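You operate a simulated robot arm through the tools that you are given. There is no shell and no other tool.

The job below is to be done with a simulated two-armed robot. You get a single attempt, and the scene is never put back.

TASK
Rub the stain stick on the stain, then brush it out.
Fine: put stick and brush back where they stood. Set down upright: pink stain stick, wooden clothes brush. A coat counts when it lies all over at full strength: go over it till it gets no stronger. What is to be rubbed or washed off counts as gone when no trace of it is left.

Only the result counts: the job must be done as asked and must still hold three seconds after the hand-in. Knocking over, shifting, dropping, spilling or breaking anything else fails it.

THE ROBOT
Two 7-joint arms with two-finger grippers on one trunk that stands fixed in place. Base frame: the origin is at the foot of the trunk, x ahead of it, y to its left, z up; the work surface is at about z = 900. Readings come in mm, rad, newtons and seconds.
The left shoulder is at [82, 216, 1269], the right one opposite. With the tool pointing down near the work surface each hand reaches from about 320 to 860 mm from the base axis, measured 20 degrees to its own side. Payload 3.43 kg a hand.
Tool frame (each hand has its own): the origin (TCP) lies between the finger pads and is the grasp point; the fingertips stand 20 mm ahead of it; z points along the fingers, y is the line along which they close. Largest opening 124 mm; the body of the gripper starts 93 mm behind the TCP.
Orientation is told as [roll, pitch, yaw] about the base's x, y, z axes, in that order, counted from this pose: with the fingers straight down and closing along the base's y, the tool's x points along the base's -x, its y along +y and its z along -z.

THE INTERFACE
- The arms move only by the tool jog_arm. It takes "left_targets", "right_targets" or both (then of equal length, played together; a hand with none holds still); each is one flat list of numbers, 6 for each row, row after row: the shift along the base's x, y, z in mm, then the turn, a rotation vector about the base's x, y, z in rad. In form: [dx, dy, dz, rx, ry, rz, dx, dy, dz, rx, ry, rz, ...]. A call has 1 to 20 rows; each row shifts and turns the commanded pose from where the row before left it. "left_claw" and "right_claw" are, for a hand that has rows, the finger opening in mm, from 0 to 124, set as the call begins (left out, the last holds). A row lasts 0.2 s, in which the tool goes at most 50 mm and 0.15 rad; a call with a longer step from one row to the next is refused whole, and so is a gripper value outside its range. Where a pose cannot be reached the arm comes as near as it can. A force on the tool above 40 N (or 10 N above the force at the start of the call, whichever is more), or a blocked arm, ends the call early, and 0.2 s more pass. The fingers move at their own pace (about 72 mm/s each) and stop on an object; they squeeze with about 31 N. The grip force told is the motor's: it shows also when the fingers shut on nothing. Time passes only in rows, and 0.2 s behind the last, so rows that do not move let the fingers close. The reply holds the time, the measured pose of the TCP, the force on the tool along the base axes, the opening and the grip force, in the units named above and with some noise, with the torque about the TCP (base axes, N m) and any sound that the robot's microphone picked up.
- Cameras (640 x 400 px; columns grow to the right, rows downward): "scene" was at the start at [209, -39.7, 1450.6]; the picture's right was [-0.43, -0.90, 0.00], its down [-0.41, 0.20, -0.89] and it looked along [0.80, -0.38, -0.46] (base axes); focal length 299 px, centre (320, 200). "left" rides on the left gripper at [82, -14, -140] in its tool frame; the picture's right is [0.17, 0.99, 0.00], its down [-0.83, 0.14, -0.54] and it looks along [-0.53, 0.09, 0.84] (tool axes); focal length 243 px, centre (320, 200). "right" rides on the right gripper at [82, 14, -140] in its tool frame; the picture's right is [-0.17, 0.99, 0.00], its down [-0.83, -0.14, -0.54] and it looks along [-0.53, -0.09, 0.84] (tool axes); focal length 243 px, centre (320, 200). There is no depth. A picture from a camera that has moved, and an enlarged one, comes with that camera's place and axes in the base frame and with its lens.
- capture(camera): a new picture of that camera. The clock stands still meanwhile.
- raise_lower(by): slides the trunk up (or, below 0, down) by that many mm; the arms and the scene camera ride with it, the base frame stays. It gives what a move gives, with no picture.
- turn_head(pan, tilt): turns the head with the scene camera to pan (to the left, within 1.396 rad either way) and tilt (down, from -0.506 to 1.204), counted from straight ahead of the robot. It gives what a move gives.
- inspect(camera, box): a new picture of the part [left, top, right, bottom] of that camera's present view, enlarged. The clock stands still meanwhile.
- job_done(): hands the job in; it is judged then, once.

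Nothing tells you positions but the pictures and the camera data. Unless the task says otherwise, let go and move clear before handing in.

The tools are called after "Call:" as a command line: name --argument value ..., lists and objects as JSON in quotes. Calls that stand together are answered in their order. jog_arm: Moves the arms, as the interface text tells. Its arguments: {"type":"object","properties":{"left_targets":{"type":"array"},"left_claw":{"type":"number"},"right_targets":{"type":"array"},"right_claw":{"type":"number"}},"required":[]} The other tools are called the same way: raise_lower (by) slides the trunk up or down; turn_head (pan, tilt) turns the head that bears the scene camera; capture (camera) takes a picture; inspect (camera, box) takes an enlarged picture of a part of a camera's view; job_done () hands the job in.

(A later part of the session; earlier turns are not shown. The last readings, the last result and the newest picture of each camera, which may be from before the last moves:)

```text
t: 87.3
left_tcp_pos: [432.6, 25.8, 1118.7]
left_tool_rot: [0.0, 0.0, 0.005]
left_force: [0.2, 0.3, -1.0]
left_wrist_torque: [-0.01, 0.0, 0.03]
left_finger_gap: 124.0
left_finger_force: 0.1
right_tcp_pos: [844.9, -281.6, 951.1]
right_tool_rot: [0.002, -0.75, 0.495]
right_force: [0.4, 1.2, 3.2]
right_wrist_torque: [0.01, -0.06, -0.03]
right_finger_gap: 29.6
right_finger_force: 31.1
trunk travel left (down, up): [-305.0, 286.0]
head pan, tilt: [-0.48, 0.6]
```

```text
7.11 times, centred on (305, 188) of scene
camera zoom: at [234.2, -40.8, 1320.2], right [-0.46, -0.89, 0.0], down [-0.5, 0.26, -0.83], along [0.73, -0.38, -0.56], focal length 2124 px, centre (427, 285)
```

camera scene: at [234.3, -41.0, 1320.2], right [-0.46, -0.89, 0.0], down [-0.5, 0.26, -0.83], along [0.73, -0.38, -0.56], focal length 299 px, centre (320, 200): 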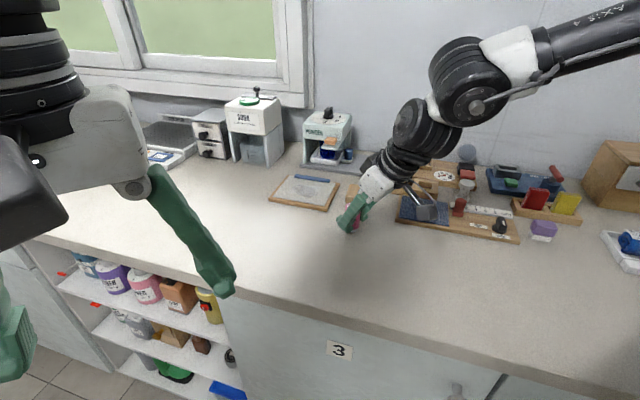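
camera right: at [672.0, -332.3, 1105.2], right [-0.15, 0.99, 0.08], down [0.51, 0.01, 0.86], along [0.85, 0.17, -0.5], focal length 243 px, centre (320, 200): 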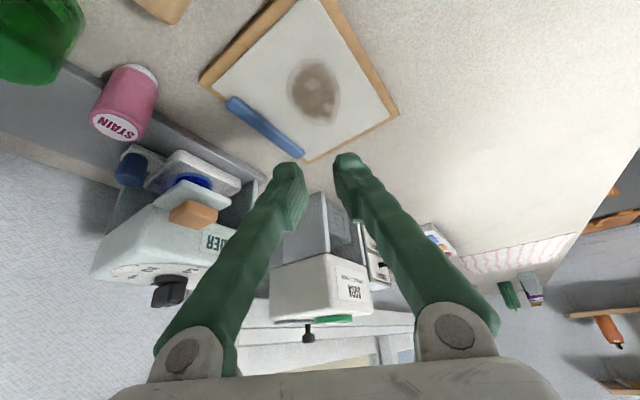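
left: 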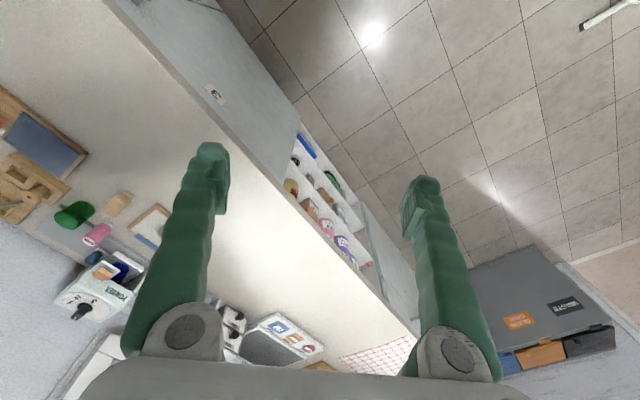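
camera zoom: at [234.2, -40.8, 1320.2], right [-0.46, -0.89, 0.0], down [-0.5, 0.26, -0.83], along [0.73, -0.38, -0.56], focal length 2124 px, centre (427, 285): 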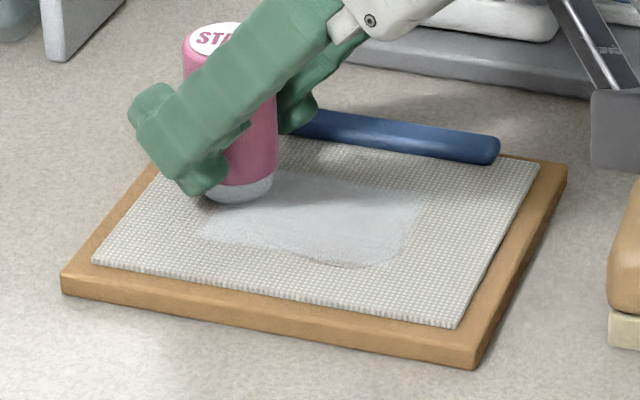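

I'll press slightly more and do another full round.

Call:
jog_arm --right_targets '[-12, 0, -0.5, 0, 0, 0, -12, 0, 0, 0, 0, 0, -12, 0, 0, 0, 0, 0, -12, 0, 0, 0, 0, 0, -12, 0, 0, 0, 0, 0, -6, -6, 0, 0, 0, 0, -6, -8, 0, 0, 0, 0, 0, -10, 0, 0, 0, 0, 5, -9, 0, 0, 0, 0, 10, -4, 0, 0, 0, 0, 12, 0, 0, 0, 0, 0, 12, 0, 0, 0, 0, 0, 10, 5, 0, 0, 0, 0, 8, 6, 0, 0, 0, 0, 6, 8, 0, 0, 0, 0, -12, 0, 0, 0, 0, 0, -12, 0, 0, 0, 0, 0, -12, 0, 0, 0, 0, 0, -12, 0, 0, 0, 0, 0, -12, 0, 0, 0, 0, 0]'

Call:
jog_arm --right_targets '[0, -7, 0, 0, 0, 0, 12, 0, 0, 0, 0, 0, 12, 0, 0, 0, 0, 0, 12, 0, 0, 0, 0, 0, 12, 0, 0, 0, 0, 0, 8, 13, 0, 0, 0, 0, -12, 0, 0, 0, 0, 0, -12, 0, 0, 0, 0, 0, -12, 0, 0, 0, 0, 0, -12, 0, 0, 0, 0, 0, -12, 0, 0, 0, 0, 0, 4, 7, 0, 0, 0, 0, 12, 0, 0, 0, 0, 0, 12, 0, 0, 0, 0, 0, 12, 0, 0, 0, 0, 0, 12, 0, 0, 0, 0, 0, 12, 0, 0, 0, 0, 0, 6, 10, 0, 0, 0, 0, -12, 0, 0, 0, 0, 0, -12, 0, 0, 0, 0, 0]'

Call:
jog_arm --right_targets '[0, 0, 6, 0, 0, 0, 4, -2, 10, 0, 0, 0, 14, -4, 10, 0, 0, 0, 12, -5, 5, 0, 0, 0]'

Call:
inspect --camera "right" --box '[200, 0, 440, 150]'

Call:
inspect --camera "scene" --box '[260, 160, 350, 216]'

```text
t: 91.5
left_tcp_pos: [432.6, 26.0, 1118.7]
left_tool_rot: [-0.002, -0.003, 0.004]
left_force: [1.0, 0.1, -1.0]
left_wrist_torque: [-0.03, -0.03, -0.01]
left_finger_gap: 123.9
left_finger_force: 0.0
right_tcp_pos: [775.4, -299.7, 950.3]
right_tool_rot: [0.002, -0.753, 0.494]
right_force: [2.7, -0.5, 10.2]
right_wrist_torque: [0.02, -0.12, 0.0]
right_finger_gap: 30.1
right_finger_force: 31.0
trunk travel left (down, up): [-305.0, 286.0]
head pan, tilt: [-0.48, 0.6]
```

```text
t: 95.7
left_tcp_pos: [432.9, 24.6, 1118.8]
left_tool_rot: [-0.001, -0.003, 0.003]
left_force: [0.9, -0.4, -0.1]
left_wrist_torque: [-0.02, 0.02, -0.01]
left_finger_gap: 123.9
left_finger_force: 0.0
right_tcp_pos: [817.1, -277.2, 949.5]
right_tool_rot: [0.002, -0.75, 0.496]
right_force: [-0.4, -1.2, 7.2]
right_wrist_torque: [0.01, -0.01, 0.02]
right_finger_gap: 29.7
right_finger_force: 30.8
trunk travel left (down, up): [-305.0, 286.0]
head pan, tilt: [-0.48, 0.6]
```

```text
t: 96.7
left_tcp_pos: [433.4, 25.8, 1118.5]
left_tool_rot: [-0.002, 0.001, 0.004]
left_force: [-0.5, -0.1, -0.4]
left_wrist_torque: [0.0, 0.0, -0.01]
left_finger_gap: 124.1
left_finger_force: 0.1
right_tcp_pos: [848.0, -289.6, 982.2]
right_tool_rot: [0.002, -0.749, 0.495]
right_force: [0.8, 0.3, -0.7]
right_wrist_torque: [0.01, 0.01, -0.01]
right_finger_gap: 29.7
right_finger_force: 31.0
trunk travel left (down, up): [-305.0, 286.0]
head pan, tilt: [-0.48, 0.6]
```

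```text
2.67 times, centred on (320, 75) of right
camera zoom: at [703.7, -352.0, 1028.1], right [-0.36, 0.92, 0.12], down [0.28, -0.01, 0.96], along [0.89, 0.38, -0.25], focal length 647 px, centre (320, 533)
```

zoom: 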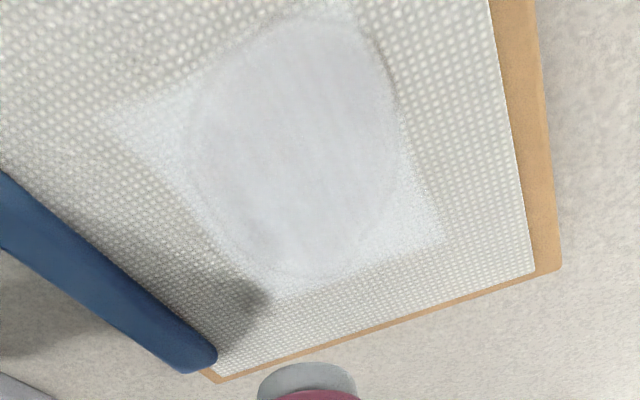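

```text
7.11 times, centred on (305, 188) of scene
camera zoom: at [234.6, -41.0, 1320.1], right [-0.46, -0.89, 0.0], down [-0.5, 0.26, -0.82], along [0.73, -0.38, -0.57], focal length 2124 px, centre (427, 285)
```

zoom: 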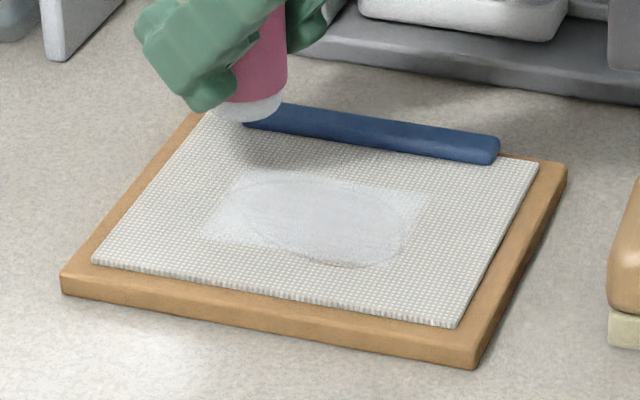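

The coat now looks nearly uniform; the far-left patch near (832, -305) is the weakest. One more round along the clip direction, a bit firmer.

Call:
jog_arm --right_targets '[-4, -4, -12, 0, 0, 0, -4, -4, -12, 0, 0, 0, 0, 0, -5, 0, 0, 0, 0, 0, -2.5, 0, 0, 0, 0, 0, 0, 0, 0, 0]'

Call:
jog_arm --right_targets '[-6, -6, -0.3, 0, 0, 0, -8, -6, 0, 0, 0, 0, -6, -5, 0, 0, 0, 0, 8, 7, 0, 0, 0, 0, 8, 7, 0, 0, 0, 0, 6, 10, 0, 0, 0, 0, -8, -6, 0, 0, 0, 0, -10, -8, 0, 0, 0, 0, -10, -8, 0, 0, 0, 0, -6, 5, 0, 0, 0, 0, 10, 8, 0, 0, 0, 0, 10, 8, 0, 0, 0, 0, 10, 7, 0, 0, 0, 0, 2, 8, 0, 0, 0, 0, -10, -6, 0, 0, 0, 0, -10, -6, 0, 0, 0, 0, -10, -6, 0, 0, 0, 0, -10, -6, 0, 0, 0, 0, 0, 8, 0, 0, 0, 0, 10, 6, 0, 0, 0, 0]'

Call:
jog_arm --right_targets '[10, 6, 0, 0, 0, 0, 10, 6, 0, 0, 0, 0, -12, 0, 0, 0, 0, 0, -12, -2, 0, 0, 0, 0, -12, -4, 0, 0, 0, 0, -8, -8, 0, 0, 0, 0, 12, -6, 0, 0, 0, 0, -12, -4, 0, 0, 0, 0, -6, -8, 0, 0, 0, 0, 12, -4, 0, 0, 0, 0, 12, -4, 0, 0, 0, 0, -12, 0, 0, 0, 0, 0, -10, 4, 0, 0, 0, 0, 12, 6, 0, 0, 0, 0, 12, 6, 0, 0, 0, 0, 12, 6, 0, 0, 0, 0]'

Call:
jog_arm --right_targets '[0, 0, 6, 0, 0, 0, 4, 0, 10, 0, 0, 0, 14, 1, 10, 0, 0, 0, 14, 2, 5, 0, 0, 0]'

Call:
inspect --camera "right" --box '[200, 0, 440, 150]'

Call:
inspect --camera "scene" --box '[260, 160, 350, 216]'

```text
t: 97.9
left_tcp_pos: [432.1, 26.2, 1118.8]
left_tool_rot: [-0.002, 0.001, 0.004]
left_force: [-0.5, -0.3, -0.2]
left_wrist_torque: [-0.01, -0.01, -0.02]
left_finger_gap: 124.0
left_finger_force: 0.0
right_tcp_pos: [838.9, -296.4, 951.5]
right_tool_rot: [0.002, -0.752, 0.496]
right_force: [0.1, 0.6, 3.5]
right_wrist_torque: [0.0, -0.01, -0.01]
right_finger_gap: 29.8
right_finger_force: 31.4
trunk travel left (down, up): [-305.0, 286.0]
head pan, tilt: [-0.48, 0.6]
```

```text
t: 102.1
left_tcp_pos: [430.4, 26.4, 1119.3]
left_tool_rot: [-0.003, -0.001, 0.004]
left_force: [-0.1, 0.2, 0.1]
left_wrist_torque: [-0.01, 0.0, -0.01]
left_finger_gap: 124.1
left_finger_force: 0.1
right_tcp_pos: [807.5, -284.2, 948.6]
right_tool_rot: [0.002, -0.752, 0.495]
right_force: [-3.9, -2.4, 11.8]
right_wrist_torque: [-0.06, 0.11, -0.02]
right_finger_gap: 29.8
right_finger_force: 31.0
trunk travel left (down, up): [-305.0, 286.0]
head pan, tilt: [-0.48, 0.6]
```

```text
t: 105.5
left_tcp_pos: [431.4, 25.0, 1118.9]
left_tool_rot: [-0.002, -0.002, 0.004]
left_force: [-0.2, -0.4, -0.6]
left_wrist_torque: [0.01, 0.02, -0.01]
left_finger_gap: 124.2
left_finger_force: 0.0
right_tcp_pos: [816.6, -291.2, 949.2]
right_tool_rot: [0.0, -0.751, 0.495]
right_force: [-2.4, -1.7, 6.5]
right_wrist_torque: [-0.01, 0.01, -0.01]
right_finger_gap: 29.7
right_finger_force: 31.4
trunk travel left (down, up): [-305.0, 286.0]
head pan, tilt: [-0.48, 0.6]
```

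```text
t: 106.5
left_tcp_pos: [432.6, 26.1, 1118.2]
left_tool_rot: [-0.002, -0.002, 0.005]
left_force: [-0.1, 0.7, 0.8]
left_wrist_torque: [-0.03, -0.02, 0.0]
left_finger_gap: 123.9
left_finger_force: 0.1
right_tcp_pos: [849.6, -289.8, 981.3]
right_tool_rot: [0.002, -0.75, 0.495]
right_force: [-0.6, -0.3, -1.1]
right_wrist_torque: [0.02, 0.01, -0.03]
right_finger_gap: 29.8
right_finger_force: 31.1
trunk travel left (down, up): [-305.0, 286.0]
head pan, tilt: [-0.48, 0.6]
```

```text
2.67 times, centred on (320, 75) of right
camera zoom: at [706.0, -352.0, 1027.3], right [-0.36, 0.92, 0.11], down [0.28, -0.01, 0.96], along [0.89, 0.38, -0.25], focal length 647 px, centre (320, 533)
```

zoom: 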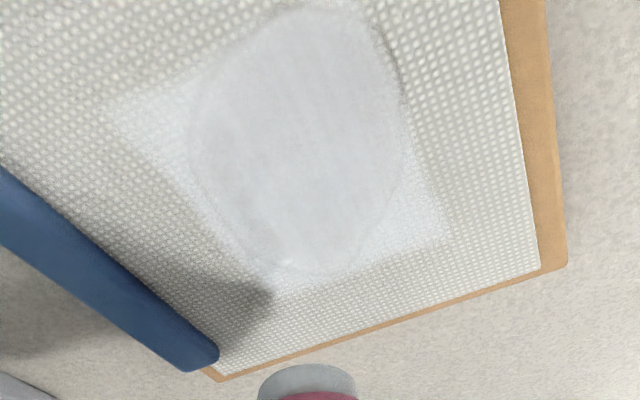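

```text
7.11 times, centred on (305, 188) of scene
camera zoom: at [234.7, -40.9, 1320.1], right [-0.46, -0.89, 0.0], down [-0.5, 0.26, -0.82], along [0.73, -0.38, -0.57], focal length 2124 px, centre (427, 285)
```

zoom: 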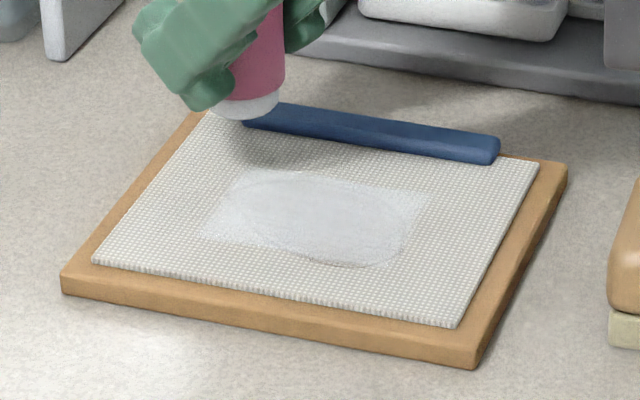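

The coat has stopped changing: saturated. Now I'll carry the stick back toward its original spot (817, -449.5), yawing the hand to about -0.4 so the fingers stay clear of the cup.

Call:
jog_arm --right_targets '[0, 0, 8, 0, 0, 0, -12, -10, 8, 0, 0, -0.1, -12, -15, 3, 0, 0, -0.1, -12, -15, 0, 0, 0, -0.1, -12, -15, 0, 0, 0, -0.1, -12, -15, 0, 0, 0, -0.1, 0, -15, 0, 0, 0, -0.1, 0, -15, 0, 0, 0, -0.1, 0, -15, 0, 0, 0, -0.1, 5, -15, 0, 0, 0, -0.1, 8, -10, 0, 0, 0, 0, 8, -10, 0, 0, 0, 0, 5, -9, 0, 0, 0, 0, 0, 0, 0, 0, 0, 0]'

Call:
inspect --camera "right" --box '[160, 30, 480, 230]'

Call:
inspect --camera "scene" --box '[300, 120, 420, 220]'

```text
t: 109.5
left_tcp_pos: [432.0, 26.0, 1118.6]
left_tool_rot: [-0.001, -0.001, 0.005]
left_force: [1.5, -0.2, 0.5]
left_wrist_torque: [-0.02, -0.01, 0.01]
left_finger_gap: 124.2
left_finger_force: 0.0
right_tcp_pos: [815.8, -448.0, 999.6]
right_tool_rot: [0.004, -0.75, -0.407]
right_force: [-0.9, 0.1, -0.4]
right_wrist_torque: [-0.01, 0.01, -0.01]
right_finger_gap: 29.8
right_finger_force: 30.8
trunk travel left (down, up): [-305.0, 286.0]
head pan, tilt: [-0.48, 0.6]
```

```text
2.00 times, centred on (320, 130) of right
camera zoom: at [677.6, -374.9, 1045.9], right [0.5, 0.86, 0.11], down [0.17, -0.22, 0.96], along [0.85, -0.46, -0.25], focal length 485 px, centre (320, 340)
```

zoom: 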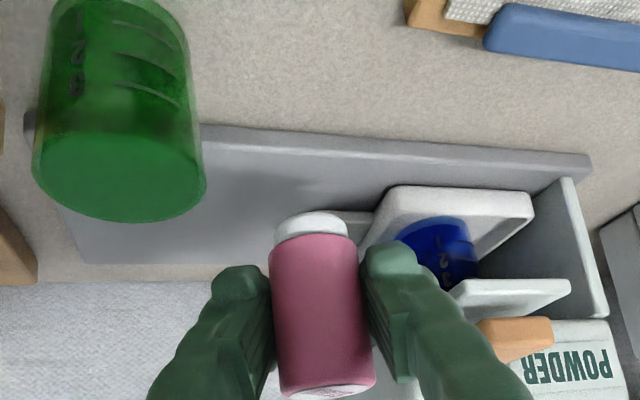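

```text
4.00 times, centred on (360, 170) of scene
camera zoom: at [234.4, -40.9, 1320.2], right [-0.46, -0.89, 0.0], down [-0.5, 0.26, -0.83], along [0.73, -0.38, -0.56], focal length 1194 px, centre (160, 320)
```

zoom: 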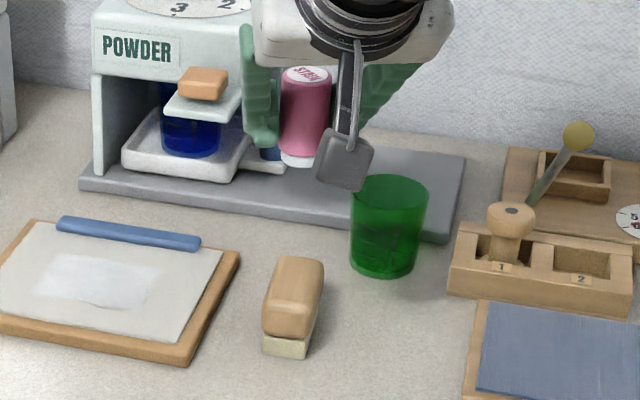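

The stick hangs above its old spot with clear space around. I'll descend and feel for the counter.

Call:
jog_arm --right_targets '[0, -0.8, -8, 0, 0, 0, 0, 0, -12, 0, 0, 0, 0, 0, -12, 0, 0, 0, 0, 0, -12, 0, 0, 0, 0, 0, -9, 0, 0, 0, 0, 0, -4, 0, 0, 0, 0, 0, 0, 0, 0, 0]'

Call:
jog_arm --right_targets '[0, 0, -1, 0, 0, 0, 0, 0, -1, 0, 0, 0]'

Call:
inspect --camera "scene" --box '[300, 120, 420, 220]'

```text
t: 111.1
left_tcp_pos: [432.5, 26.4, 1118.7]
left_tool_rot: [-0.003, 0.001, 0.004]
left_force: [0.1, -0.5, -0.9]
left_wrist_torque: [-0.01, 0.01, 0.01]
left_finger_gap: 124.0
left_finger_force: 0.0
right_tcp_pos: [815.5, -447.3, 942.0]
right_tool_rot: [0.003, -0.751, -0.404]
right_force: [0.2, 1.1, 0.2]
right_wrist_torque: [0.01, 0.01, -0.01]
right_finger_gap: 30.0
right_finger_force: 30.5
trunk travel left (down, up): [-305.0, 286.0]
head pan, tilt: [-0.48, 0.6]
```

```text
t: 111.7
left_tcp_pos: [433.3, 25.7, 1118.0]
left_tool_rot: [-0.001, 0.001, 0.002]
left_force: [0.4, 0.1, 0.2]
left_wrist_torque: [0.0, -0.01, 0.0]
left_finger_gap: 124.0
left_finger_force: 0.2
right_tcp_pos: [814.2, -448.6, 940.5]
right_tool_rot: [0.001, -0.75, -0.406]
right_force: [0.5, 0.2, -0.2]
right_wrist_torque: [-0.03, 0.01, 0.0]
right_finger_gap: 29.8
right_finger_force: 30.9
trunk travel left (down, up): [-305.0, 286.0]
head pan, tilt: [-0.48, 0.6]
```

```text
4.00 times, centred on (360, 170) of scene
camera zoom: at [234.5, -41.0, 1320.1], right [-0.46, -0.89, 0.0], down [-0.5, 0.26, -0.83], along [0.73, -0.38, -0.56], focal length 1194 px, centre (160, 320)
```

zoom: 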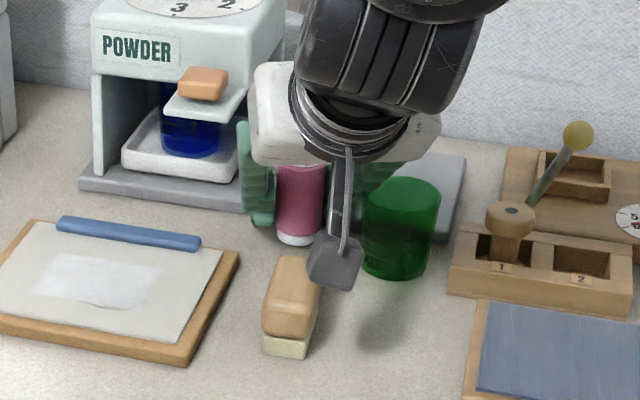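

Before going further I need to check whether the green cup has moved; I'll look closely.

Call:
inspect --camera "scene" --box '[345, 150, 415, 200]'

Call:
inspect --camera "right" --box '[160, 30, 480, 230]'

Call:
capture --camera "scene"

```text
8.00 times, centred on (380, 175) of scene
camera zoom: at [234.5, -41.0, 1320.1], right [-0.46, -0.89, 0.0], down [-0.5, 0.26, -0.83], along [0.73, -0.38, -0.56], focal length 2389 px, centre (-160, 400)
```

zoom: 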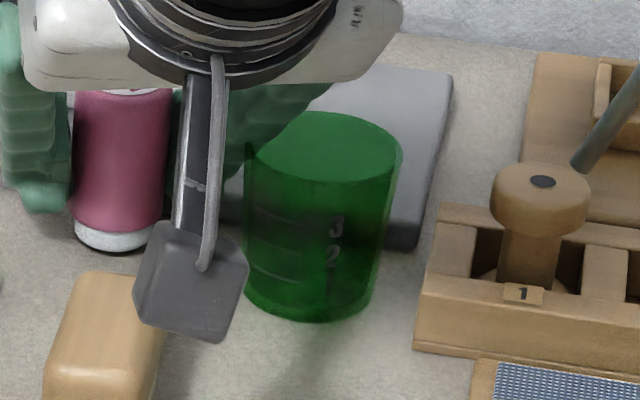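

```text
2.00 times, centred on (320, 130) of right
camera zoom: at [677.2, -375.8, 987.0], right [0.5, 0.86, 0.11], down [0.17, -0.22, 0.96], along [0.85, -0.46, -0.25], focal length 485 px, centre (320, 340)
```

zoom: 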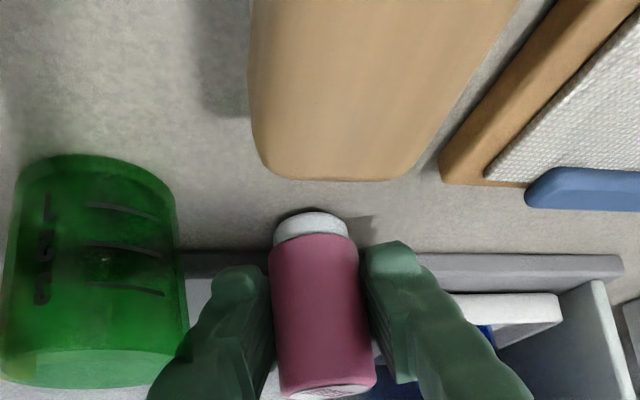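

```text
taken
camera scene: at [234.5, -41.0, 1320.1], right [-0.46, -0.89, 0.0], down [-0.5, 0.26, -0.83], along [0.73, -0.38, -0.56], focal length 299 px, centre (320, 200)
```

scene: 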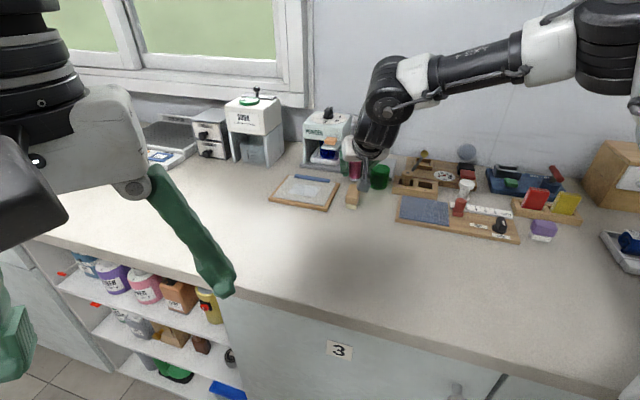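

The cup did get nudged about 10 mm away by the finger. I'll shift away from it, lift the stick clear, park the stick on free counter, then put the cup back to its exact original place.

Call:
jog_arm --right_targets '[1, 2.5, 1, 0, 0, 0, 1, 2.5, 3, 0, 0, 0, 0, 0, 5, 0, 0, 0, 0, 0, 10, 0, 0, 0, 0, 0, 14, 0, 0, 0, 0, 0, 15, 0, 0, 0, 0, 0, 12, 0, 0, 0]'

Call:
inspect --camera "scene" --box '[300, 130, 420, 205]'

Call:
inspect --camera "right" --box '[160, 30, 480, 230]'

```text
t: 113.3
left_tcp_pos: [432.9, 25.5, 1118.9]
left_tool_rot: [-0.002, 0.0, 0.002]
left_force: [0.7, -0.3, -0.4]
left_wrist_torque: [0.01, -0.02, 0.0]
left_finger_gap: 124.3
left_finger_force: 0.1
right_tcp_pos: [817.9, -444.3, 1000.0]
right_tool_rot: [0.001, -0.75, -0.404]
right_force: [-1.1, 0.7, -1.0]
right_wrist_torque: [-0.01, 0.0, 0.0]
right_finger_gap: 29.9
right_finger_force: 31.0
trunk travel left (down, up): [-305.0, 286.0]
head pan, tilt: [-0.48, 0.6]
```

```text
5.33 times, centred on (360, 168) of scene
camera zoom: at [234.2, -40.9, 1320.2], right [-0.46, -0.89, 0.0], down [-0.5, 0.26, -0.83], along [0.73, -0.38, -0.56], focal length 1593 px, centre (107, 373)
```

zoom: 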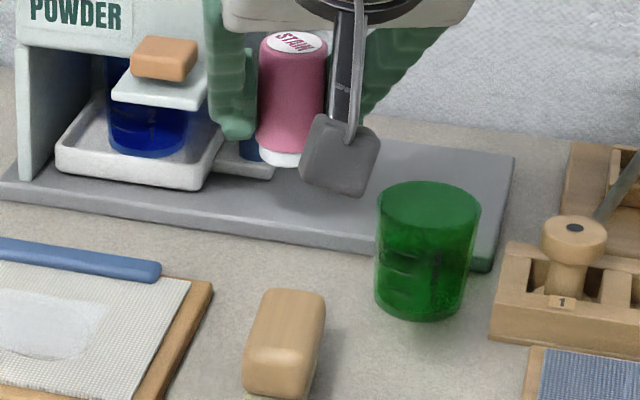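

```text
2.00 times, centred on (320, 130) of right
camera zoom: at [679.3, -371.0, 1047.7], right [0.5, 0.86, 0.11], down [0.16, -0.22, 0.96], along [0.85, -0.46, -0.25], focal length 485 px, centre (320, 340)
```

zoom: 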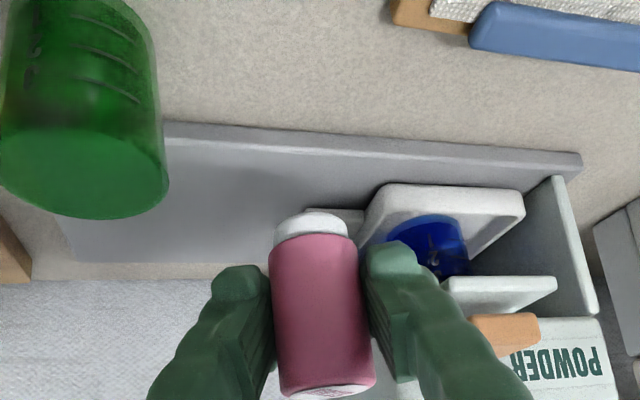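

The cup has moved about (-7.5, -4) mm. I'll park the stick at (640, -330) first.

Call:
jog_arm --right_targets '[0, 0, 10, 0, 0, 0, -5, 2, 8, 0, 0, 0, -14, 9, 0, 0, 0, 0, -16, 10, 0, 0, 0, 0, -16, 10, 0, 0, 0, 0, -16, 10, 0, 0, 0, 0, -16, 10, 0, 0, 0, 0, -16, 10, 0, 0, 0, 0, -16, 10, 0, 0, 0, 0, -16, 10, 0, 0, 0, 0, -16, 10, 0, 0, 0, 0, -16, 10, 0, 0, 0, 0, -14, 10, 0, 0, 0, 0, 0, 0, -15, 0, 0, 0, 0, 0, -18, 0, 0, 0, 0, 0, -18, 0, 0, 0, 0, 0, -15, 0, 0, 0, 0, 0, -8, 0, 0, 0, 0, 0, -3, 0, 0, 0, 0, 0, 0, 0, 0, 0]'

Call:
jog_arm --right_targets '[0, 0, -1, 0, 0, 0, 0, 0, -0.5, 0, 0, 0]'

Call:
jog_arm --right_targets '[0, 0, -0.8, 0, 0, 0, 0, 0, 0, 0, 0, 0]'

Call:
inspect --camera "scene" --box '[250, 150, 410, 250]'

```text
t: 117.0
left_tcp_pos: [431.5, 25.1, 1119.1]
left_tool_rot: [0.0, -0.002, 0.005]
left_force: [-0.4, -0.2, 0.5]
left_wrist_torque: [0.01, 0.07, -0.01]
left_finger_gap: 124.0
left_finger_force: 0.2
right_tcp_pos: [719.9, -386.1, 961.5]
right_tool_rot: [0.013, -0.767, -0.412]
right_force: [-3.3, 0.6, 16.1]
right_wrist_torque: [0.15, -0.01, 0.1]
right_finger_gap: 29.8
right_finger_force: 31.0
right hand out of reach, approached as far as the arm can: row 9, 10, 11, 12, 13
trunk travel left (down, up): [-305.0, 286.0]
head pan, tilt: [-0.48, 0.6]
stopped in row 18 (right hand): the force on the tool passed its limit at 49 N (the readings are from after the stop); the commanded pose is now the measured one
```

```text
t: 117.5
left_tcp_pos: [430.5, 26.5, 1119.6]
left_tool_rot: [-0.003, -0.002, 0.003]
left_force: [0.1, -0.7, -0.2]
left_wrist_torque: [0.01, 0.01, 0.04]
left_finger_gap: 123.7
left_finger_force: 0.0
right_tcp_pos: [719.1, -386.6, 961.5]
right_tool_rot: [0.015, -0.767, -0.413]
right_force: [6.1, -2.5, 28.6]
right_wrist_torque: [0.12, -0.25, -0.05]
right_finger_gap: 29.7
right_finger_force: 30.7
trunk travel left (down, up): [-305.0, 286.0]
head pan, tilt: [-0.48, 0.6]
```

```text
t: 118.2
left_tcp_pos: [428.9, 27.3, 1120.0]
left_tool_rot: [-0.002, -0.004, 0.002]
left_force: [0.5, -0.4, -0.7]
left_wrist_torque: [0.0, -0.04, -0.02]
left_finger_gap: 124.0
left_finger_force: 0.0
right_tcp_pos: [718.3, -385.7, 961.3]
right_tool_rot: [0.015, -0.77, -0.411]
right_force: [6.6, -1.9, 34.4]
right_wrist_torque: [0.2, -0.25, -0.11]
right_finger_gap: 30.0
right_finger_force: 31.1
trunk travel left (down, up): [-305.0, 286.0]
head pan, tilt: [-0.48, 0.6]
```

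```text
4.00 times, centred on (330, 200) of scene
camera zoom: at [231.7, -39.5, 1320.8], right [-0.46, -0.89, 0.0], down [-0.5, 0.26, -0.83], along [0.73, -0.38, -0.56], focal length 1194 px, centre (280, 200)
```

zoom: 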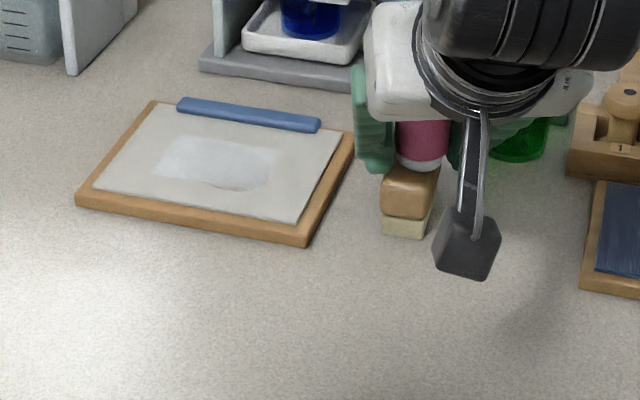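

A mistake: the move got cut by the reach limit and the stick came down on the brush. I'll lift straight up immediately and check everything.

Call:
jog_arm --right_targets '[0, 0, 5, 0, 0, 0, 0, 0, 10, 0, 0, 0, 0, 0, 15, 0, 0, 0, 0, 0, 15, 0, 0, 0]'

Call:
capture --camera "scene"

Call:
inspect --camera "scene" --box '[300, 130, 420, 205]'

Call:
inspect --camera "scene" --box '[250, 150, 410, 250]'

Call:
inspect --camera "right" --box '[160, 30, 480, 230]'

```text
t: 119.2
left_tcp_pos: [432.9, 23.9, 1118.7]
left_tool_rot: [-0.001, -0.002, 0.003]
left_force: [-0.4, 0.6, 0.3]
left_wrist_torque: [-0.02, 0.03, 0.02]
left_finger_gap: 123.8
left_finger_force: 0.1
right_tcp_pos: [719.6, -388.3, 1000.4]
right_tool_rot: [0.009, -0.757, -0.405]
right_force: [0.5, 0.8, -0.1]
right_wrist_torque: [0.01, 0.02, 0.0]
right_finger_gap: 29.7
right_finger_force: 30.9
trunk travel left (down, up): [-305.0, 286.0]
head pan, tilt: [-0.48, 0.6]
```

```text
taken
camera scene: at [234.2, -41.0, 1320.1], right [-0.46, -0.89, 0.0], down [-0.5, 0.26, -0.83], along [0.73, -0.38, -0.56], focal length 299 px, centre (320, 200)
```

scene: 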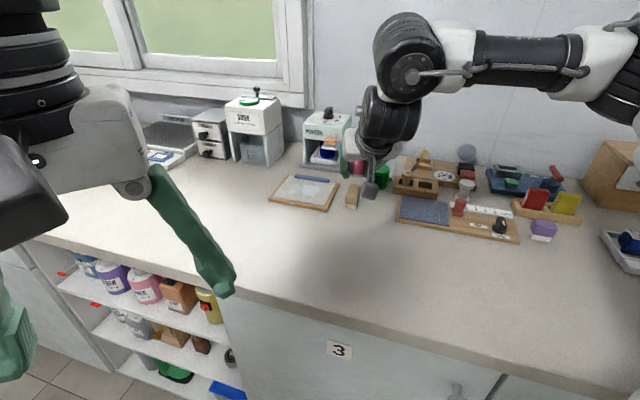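

```text
5.33 times, centred on (360, 168) of scene
camera zoom: at [234.2, -41.0, 1320.1], right [-0.46, -0.89, 0.0], down [-0.5, 0.26, -0.83], along [0.73, -0.38, -0.56], focal length 1593 px, centre (107, 373)
```

zoom: 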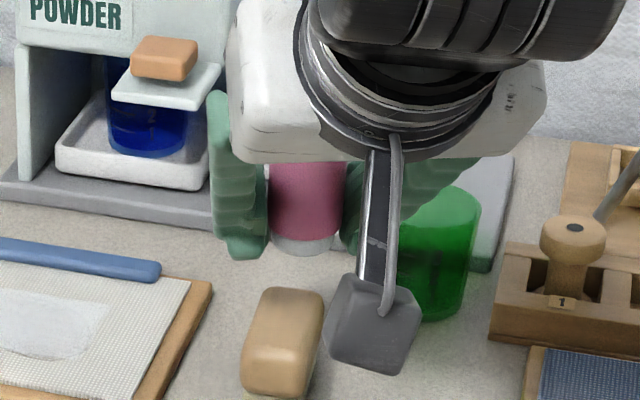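

```text
4.00 times, centred on (330, 200) of scene
camera zoom: at [234.2, -41.0, 1320.1], right [-0.46, -0.89, 0.0], down [-0.5, 0.26, -0.83], along [0.73, -0.38, -0.56], focal length 1194 px, centre (280, 200)
```

zoom: 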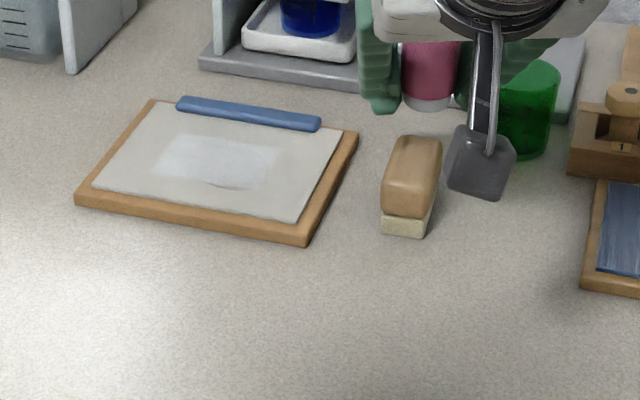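

```text
2.00 times, centred on (320, 130) of right
camera zoom: at [580.3, -315.6, 1046.2], right [0.49, 0.86, 0.12], down [0.16, -0.22, 0.96], along [0.85, -0.46, -0.25], focal length 485 px, centre (320, 340)
```

zoom: 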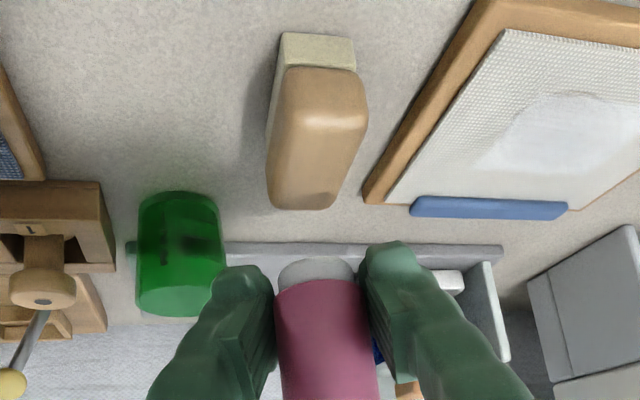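

The stick slid about 20 mm up in the grip, but brush and stick are otherwise fine. I'll rotate the yaw back to +0.35 (which reaches nearer), then move over clear counter, checking each step this time.

Call:
jog_arm --right_targets '[0, 0, 8, 0, 0, 0.1, 0, 0, 8, 0, 0, 0.1, 0, 0, 0, 0, 0, 0.1, 0, 0, 0, 0, 0, 0.1, 0, 0, 0, 0, 0, 0.1, 0, 0, 0, 0, 0, 0.1, 0, 0, 0, 0, 0, 0.1, 0, 0, 0, 0, 0, 0.05, -10, 8, 0, 0, 0, 0, -15, 11, 0, 0, 0, 0, -15, 11, 0, 0, 0, 0, -15, 11, 0, 0, 0, 0, -15, 10, 0, 0, 0, 0, -10, 7, 0, 0, 0, 0, 0, 0, 0, 0, 0, 0]'

Call:
inspect --camera "scene" --box '[250, 130, 410, 230]'

Call:
inspect --camera "right" --box '[160, 30, 480, 230]'

```text
t: 122.3
left_tcp_pos: [431.0, 26.0, 1118.3]
left_tool_rot: [-0.001, -0.001, 0.005]
left_force: [0.4, -0.4, 0.1]
left_wrist_torque: [-0.01, 0.0, 0.02]
left_finger_gap: 123.8
left_finger_force: 0.0
right_tcp_pos: [639.2, -330.1, 1014.4]
right_tool_rot: [0.009, -0.759, 0.341]
right_force: [0.0, -0.6, -0.7]
right_wrist_torque: [-0.02, -0.02, 0.01]
right_finger_gap: 29.7
right_finger_force: 31.5
trunk travel left (down, up): [-305.0, 286.0]
head pan, tilt: [-0.48, 0.6]
```

```text
4.00 times, centred on (330, 180) of scene
camera zoom: at [234.6, -41.2, 1320.1], right [-0.46, -0.89, 0.0], down [-0.5, 0.26, -0.82], along [0.73, -0.38, -0.57], focal length 1194 px, centre (280, 280)
```

zoom: 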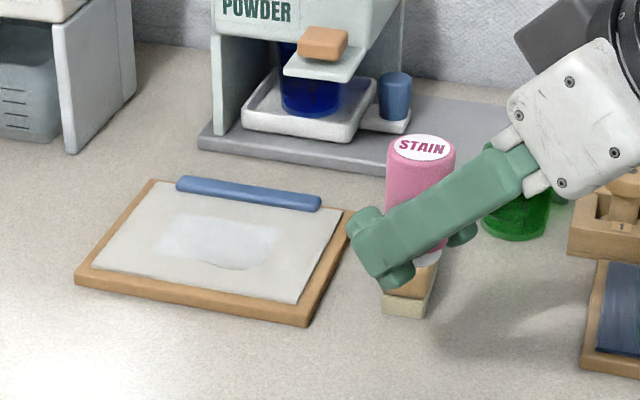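

```text
2.00 times, centred on (320, 130) of right
camera zoom: at [486.9, -370.9, 1061.9], right [-0.22, 0.97, 0.12], down [0.27, -0.06, 0.96], along [0.94, 0.25, -0.25], focal length 485 px, centre (320, 340)
```

zoom: 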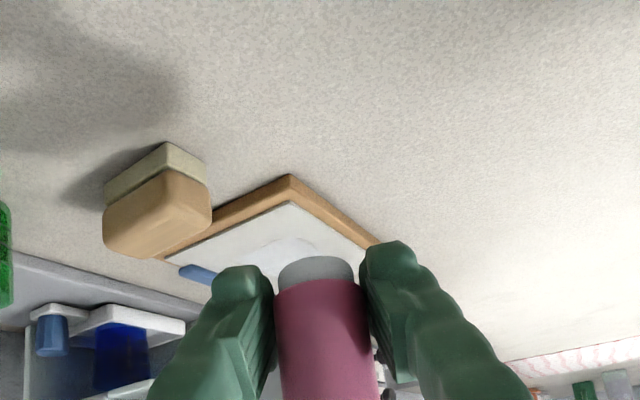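

Over clear counter now. I'll lower until the fingertips are just above the counter.

Call:
jog_arm --right_targets '[0, 0, -10, 0, 0, 0, 0, 0, -18, 0, 0, 0, 0, 0, -18, 0, 0, 0, 0, 0, -18, 0, 0, 0, 0, 0, -10, 0, 0, 0, 0, 0, -5, 0, 0, 0, 0, 0, -2, 0, 0, 0, 0, 0, 0, 0, 0, 0]'

Call:
inspect --camera "scene" --box '[310, 170, 410, 240]'

```text
t: 124.2
left_tcp_pos: [432.2, 26.2, 1118.8]
left_tool_rot: [-0.001, 0.001, 0.003]
left_force: [-0.2, 0.7, -0.1]
left_wrist_torque: [-0.01, 0.0, 0.0]
left_finger_gap: 124.2
left_finger_force: 0.1
right_tcp_pos: [639.4, -329.1, 935.7]
right_tool_rot: [0.01, -0.76, 0.34]
right_force: [-0.1, 0.5, -0.4]
right_wrist_torque: [0.0, -0.01, -0.02]
right_finger_gap: 29.7
right_finger_force: 31.6
trunk travel left (down, up): [-305.0, 286.0]
head pan, tilt: [-0.48, 0.6]
```

```text
5.71 times, centred on (360, 205) of scene
camera zoom: at [234.4, -41.0, 1320.2], right [-0.46, -0.89, 0.0], down [-0.5, 0.26, -0.83], along [0.73, -0.38, -0.56], focal length 1706 px, centre (91, 171)
```

zoom: 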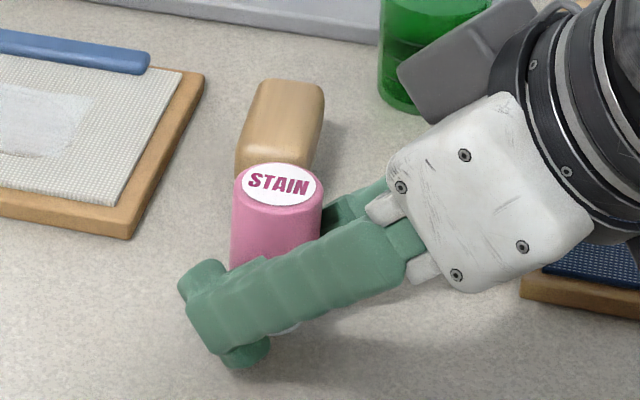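

Call:
jog_arm --right_targets '[0, 0, -4, 0, 0, 0, 0, 0, -3, 0, 0, 0, 0, 0, 0, 0, 0, 0]'

Call:
inspect --camera "scene" --box '[310, 170, 410, 240]'

Call:
inspect --camera "right" --box '[240, 100, 400, 200]'

```text
t: 125.0
left_tcp_pos: [431.7, 26.6, 1118.0]
left_tool_rot: [-0.002, 0.0, 0.003]
left_force: [0.3, -0.3, -0.2]
left_wrist_torque: [-0.04, 0.02, -0.01]
left_finger_gap: 124.0
left_finger_force: 0.1
right_tcp_pos: [637.3, -329.3, 929.8]
right_tool_rot: [0.009, -0.76, 0.34]
right_force: [0.0, -0.7, -1.3]
right_wrist_torque: [0.02, 0.01, -0.01]
right_finger_gap: 30.0
right_finger_force: 30.7
trunk travel left (down, up): [-305.0, 286.0]
head pan, tilt: [-0.48, 0.6]
```

```text
5.71 times, centred on (360, 205) of scene
camera zoom: at [234.4, -41.0, 1320.2], right [-0.46, -0.89, 0.0], down [-0.5, 0.26, -0.83], along [0.73, -0.38, -0.56], focal length 1706 px, centre (91, 171)
```

zoom: 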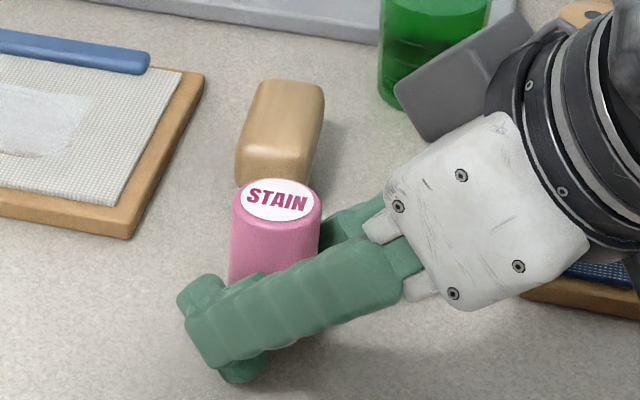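

```text
4.00 times, centred on (320, 150) of right
camera zoom: at [487.3, -370.9, 974.3], right [-0.22, 0.97, 0.12], down [0.27, -0.06, 0.96], along [0.94, 0.25, -0.24], focal length 970 px, centre (320, 400)
```

zoom: 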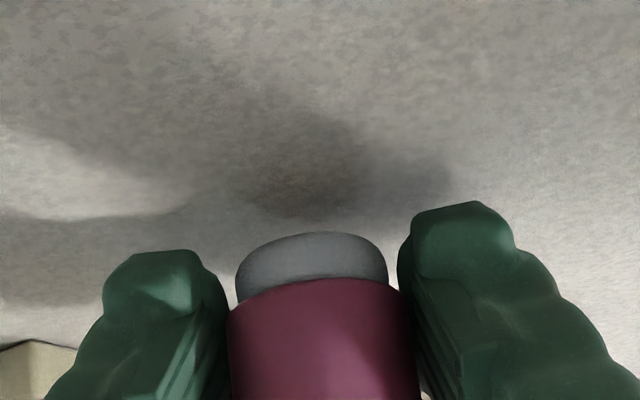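

Call:
jog_arm --right_targets '[0, 0, -2, 0, 0, 0, 0, 0, -1, 0, 0, 0]'

Call:
jog_arm --right_targets '[0, 0, -1, 0, 0, 0, 0, 0, -1, 0, 0, 0]'

Call:
inspect --camera "right" --box '[240, 100, 400, 200]'

```text
t: 125.5
left_tcp_pos: [433.1, 25.6, 1119.1]
left_tool_rot: [-0.002, 0.001, 0.004]
left_force: [-0.1, 0.2, 0.1]
left_wrist_torque: [0.02, -0.02, 0.02]
left_finger_gap: 124.0
left_finger_force: 0.0
right_tcp_pos: [639.1, -328.7, 926.2]
right_tool_rot: [0.008, -0.758, 0.34]
right_force: [0.2, 1.2, -0.6]
right_wrist_torque: [0.0, -0.01, 0.0]
right_finger_gap: 29.6
right_finger_force: 30.8
trunk travel left (down, up): [-305.0, 286.0]
head pan, tilt: [-0.48, 0.6]
```

```text
t: 126.2
left_tcp_pos: [432.3, 26.6, 1118.4]
left_tool_rot: [-0.001, 0.001, 0.002]
left_force: [0.5, -0.6, 0.2]
left_wrist_torque: [0.02, -0.02, 0.02]
left_finger_gap: 124.1
left_finger_force: 0.1
right_tcp_pos: [639.4, -328.5, 923.7]
right_tool_rot: [0.008, -0.76, 0.341]
right_force: [0.3, 0.7, -0.6]
right_wrist_torque: [-0.01, -0.01, -0.05]
right_finger_gap: 29.8
right_finger_force: 31.0
trunk travel left (down, up): [-305.0, 286.0]
head pan, tilt: [-0.48, 0.6]
```

```text
4.00 times, centred on (320, 150) of right
camera zoom: at [487.4, -370.9, 969.5], right [-0.22, 0.97, 0.12], down [0.27, -0.06, 0.96], along [0.94, 0.25, -0.25], focal length 970 px, centre (320, 400)
```

zoom: 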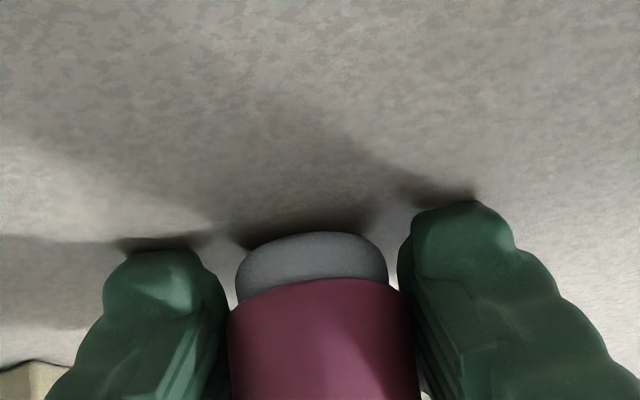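

Call:
jog_arm --right_targets '[0, 0, -1, 0, 0, 0, 0, 0, 0, 0, 0, 0]'

Call:
jog_arm --right_targets '[0, 0, -0.7, 0, 0, 0, 0, 0, 0, 0, 0, 0]'

Call:
inspect --camera "right" --box '[240, 100, 400, 200]'

```text
t: 126.8
left_tcp_pos: [431.4, 25.7, 1119.2]
left_tool_rot: [-0.001, 0.002, 0.003]
left_force: [-0.1, 0.9, -0.1]
left_wrist_torque: [-0.04, 0.0, -0.02]
left_finger_gap: 124.1
left_finger_force: 0.1
right_tcp_pos: [639.2, -328.9, 923.6]
right_tool_rot: [0.01, -0.759, 0.341]
right_force: [0.2, 0.9, -1.4]
right_wrist_torque: [0.01, -0.02, 0.02]
right_finger_gap: 29.8
right_finger_force: 31.4
trunk travel left (down, up): [-305.0, 286.0]
head pan, tilt: [-0.48, 0.6]
```

```text
t: 127.3
left_tcp_pos: [431.1, 25.5, 1119.1]
left_tool_rot: [-0.002, -0.001, 0.003]
left_force: [0.2, -1.0, 0.5]
left_wrist_torque: [-0.02, 0.03, 0.01]
left_finger_gap: 123.7
left_finger_force: 0.0
right_tcp_pos: [639.0, -328.8, 923.5]
right_tool_rot: [0.008, -0.761, 0.34]
right_force: [0.6, 0.5, 1.8]
right_wrist_torque: [-0.05, -0.02, 0.02]
right_finger_gap: 29.5
right_finger_force: 31.4
trunk travel left (down, up): [-305.0, 286.0]
head pan, tilt: [-0.48, 0.6]
```

```text
4.00 times, centred on (320, 150) of right
camera zoom: at [487.5, -370.7, 967.8], right [-0.22, 0.97, 0.12], down [0.27, -0.06, 0.96], along [0.94, 0.25, -0.24], focal length 970 px, centre (320, 400)
```

zoom: 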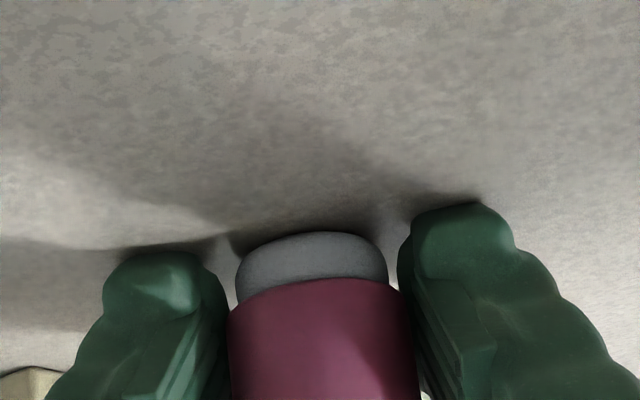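

The fingertips touch the counter and the stick is only a few mm above it. I'll release in tiny openings so the stick settles between the fingers.

Call:
jog_arm --right_targets '[0, 0, 0.5, 0, 0, 0, 0, 0, 0, 0, 0, 0]' --right_claw 30

Call:
jog_arm --right_targets '[0, 0, 0, 0, 0, 0, 0, 0, 0, 0, 0, 0]' --right_claw 30.6

Call:
inspect --camera "right" --box '[240, 100, 400, 200]'

```text
t: 128.0
left_tcp_pos: [431.6, 25.6, 1118.3]
left_tool_rot: [-0.002, 0.0, 0.003]
left_force: [0.6, 0.1, 0.3]
left_wrist_torque: [-0.04, 0.01, -0.02]
left_finger_gap: 123.9
left_finger_force: 0.2
right_tcp_pos: [638.3, -328.6, 922.2]
right_tool_rot: [0.009, -0.76, 0.342]
right_force: [-0.5, 1.1, 1.1]
right_wrist_torque: [0.04, 0.01, 0.0]
right_finger_gap: 31.0
right_finger_force: 0.8
trunk travel left (down, up): [-305.0, 286.0]
head pan, tilt: [-0.48, 0.6]
```

```text
t: 128.6
left_tcp_pos: [432.7, 25.6, 1118.5]
left_tool_rot: [-0.002, -0.001, 0.002]
left_force: [-0.4, 0.3, -0.1]
left_wrist_torque: [-0.01, -0.02, -0.03]
left_finger_gap: 123.9
left_finger_force: 0.1
right_tcp_pos: [639.4, -329.9, 922.3]
right_tool_rot: [0.01, -0.759, 0.34]
right_force: [-0.7, 0.0, 0.4]
right_wrist_torque: [0.01, -0.02, 0.0]
right_finger_gap: 31.0
right_finger_force: 0.5
trunk travel left (down, up): [-305.0, 286.0]
head pan, tilt: [-0.48, 0.6]
```

```text
4.00 times, centred on (320, 150) of right
camera zoom: at [487.5, -370.8, 968.1], right [-0.22, 0.97, 0.12], down [0.27, -0.06, 0.96], along [0.94, 0.25, -0.25], focal length 970 px, centre (320, 400)
```

zoom: 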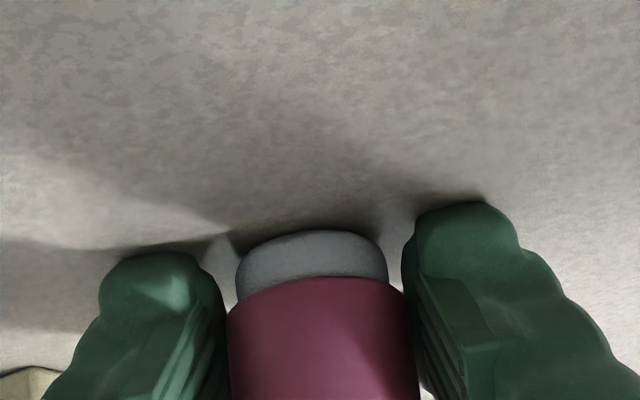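

Call:
jog_arm --right_targets '[0, 0, 0, 0, 0, 0, 0, 0, 0, 0, 0, 0]' --right_claw 35

Call:
inspect --camera "right" --box '[240, 100, 400, 200]'

Call:
inspect --camera "scene" --box '[310, 170, 410, 240]'

```text
t: 129.2
left_tcp_pos: [432.6, 25.5, 1118.7]
left_tool_rot: [-0.003, 0.0, 0.004]
left_force: [0.0, 0.6, 0.2]
left_wrist_torque: [-0.01, -0.01, 0.05]
left_finger_gap: 124.0
left_finger_force: 0.0
right_tcp_pos: [638.3, -329.6, 922.0]
right_tool_rot: [0.008, -0.76, 0.34]
right_force: [0.2, 0.2, 0.4]
right_wrist_torque: [-0.03, 0.0, -0.03]
right_finger_gap: 34.6
right_finger_force: 0.0
trunk travel left (down, up): [-305.0, 286.0]
head pan, tilt: [-0.48, 0.6]
```

```text
4.00 times, centred on (320, 150) of right
camera zoom: at [487.5, -370.7, 968.2], right [-0.22, 0.97, 0.12], down [0.27, -0.06, 0.96], along [0.94, 0.25, -0.24], focal length 970 px, centre (320, 400)
```

zoom: 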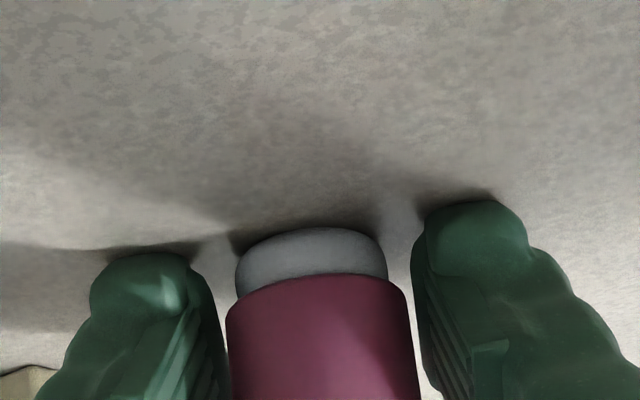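

```text
5.71 times, centred on (360, 205) of scene
camera zoom: at [234.2, -40.9, 1320.2], right [-0.46, -0.89, 0.0], down [-0.5, 0.26, -0.83], along [0.73, -0.38, -0.56], focal length 1706 px, centre (91, 171)
```

zoom: 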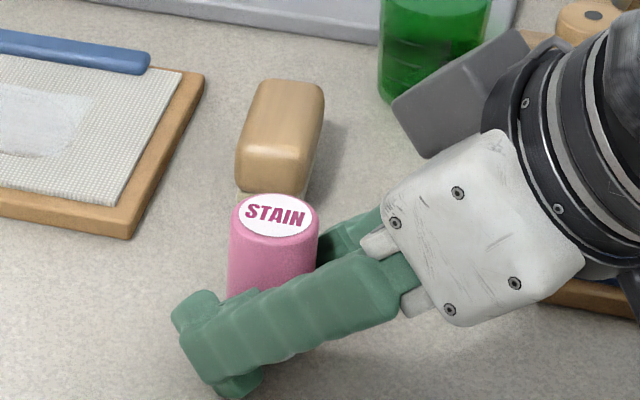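

The stick stands free at (639, -329). I'll open wider, retreat along the tool axis, and reduce the tilt.

Call:
jog_arm --right_targets '[0, 0, 1, 0, 0, 0, 0, 0, 0, 0, 0, 0, -6, -2, 7, 0, 0, 0, -10, -3.5, 11, 0, 0, 0, -10, -3.5, 11, 0, 0, 0, -10, -3.5, 12, 0, 0, 0, -10, -3.5, 15, 0, 0, 0, 0, 0, 20, -0.047, 0.131, 0, 0, 0, 20, -0.047, 0.131, 0]' --right_claw 56

Call:
inspect --camera "scene" --box '[310, 170, 410, 240]'

Call:
inspect --camera "right" --box '[160, 30, 480, 230]'

```text
t: 131.2
left_tcp_pos: [432.2, 25.8, 1119.1]
left_tool_rot: [-0.002, 0.001, 0.004]
left_force: [-0.3, -0.9, -0.2]
left_wrist_torque: [-0.05, 0.03, -0.01]
left_finger_gap: 123.9
left_finger_force: 0.0
right_tcp_pos: [592.5, -345.2, 1019.5]
right_tool_rot: [0.007, -0.477, 0.341]
right_force: [-0.2, 0.8, -0.1]
right_wrist_torque: [-0.03, -0.01, 0.01]
right_finger_gap: 56.1
right_finger_force: 0.1
trunk travel left (down, up): [-305.0, 286.0]
head pan, tilt: [-0.48, 0.6]
```

```text
5.71 times, centred on (360, 205) of scene
camera zoom: at [234.3, -40.2, 1320.2], right [-0.46, -0.89, 0.0], down [-0.5, 0.26, -0.83], along [0.73, -0.38, -0.56], focal length 1706 px, centre (91, 171)
```

zoom: 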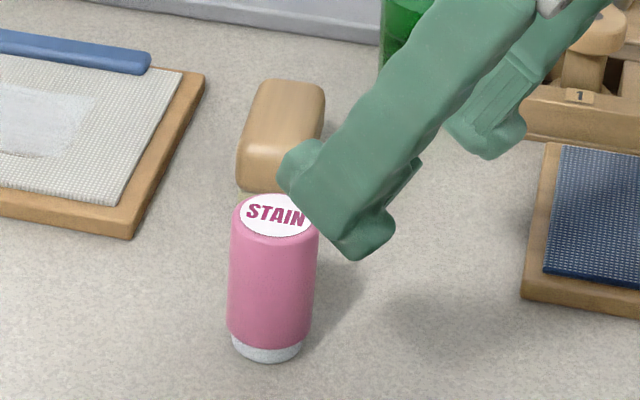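

```text
2.00 times, centred on (320, 130) of right
camera zoom: at [458.1, -379.9, 1106.9], right [-0.19, 0.98, 0.08], down [0.51, 0.03, 0.86], along [0.84, 0.21, -0.5], focal length 485 px, centre (320, 340)
```

zoom: 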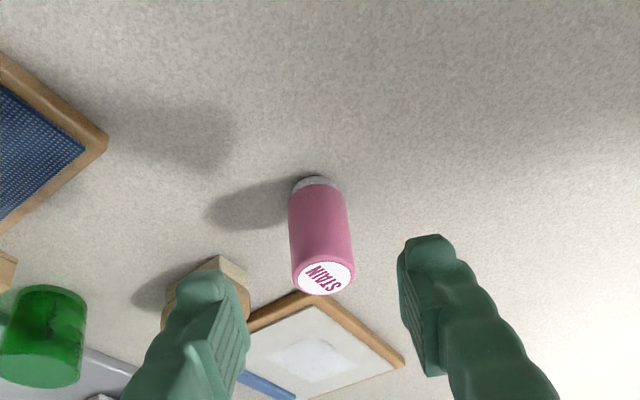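

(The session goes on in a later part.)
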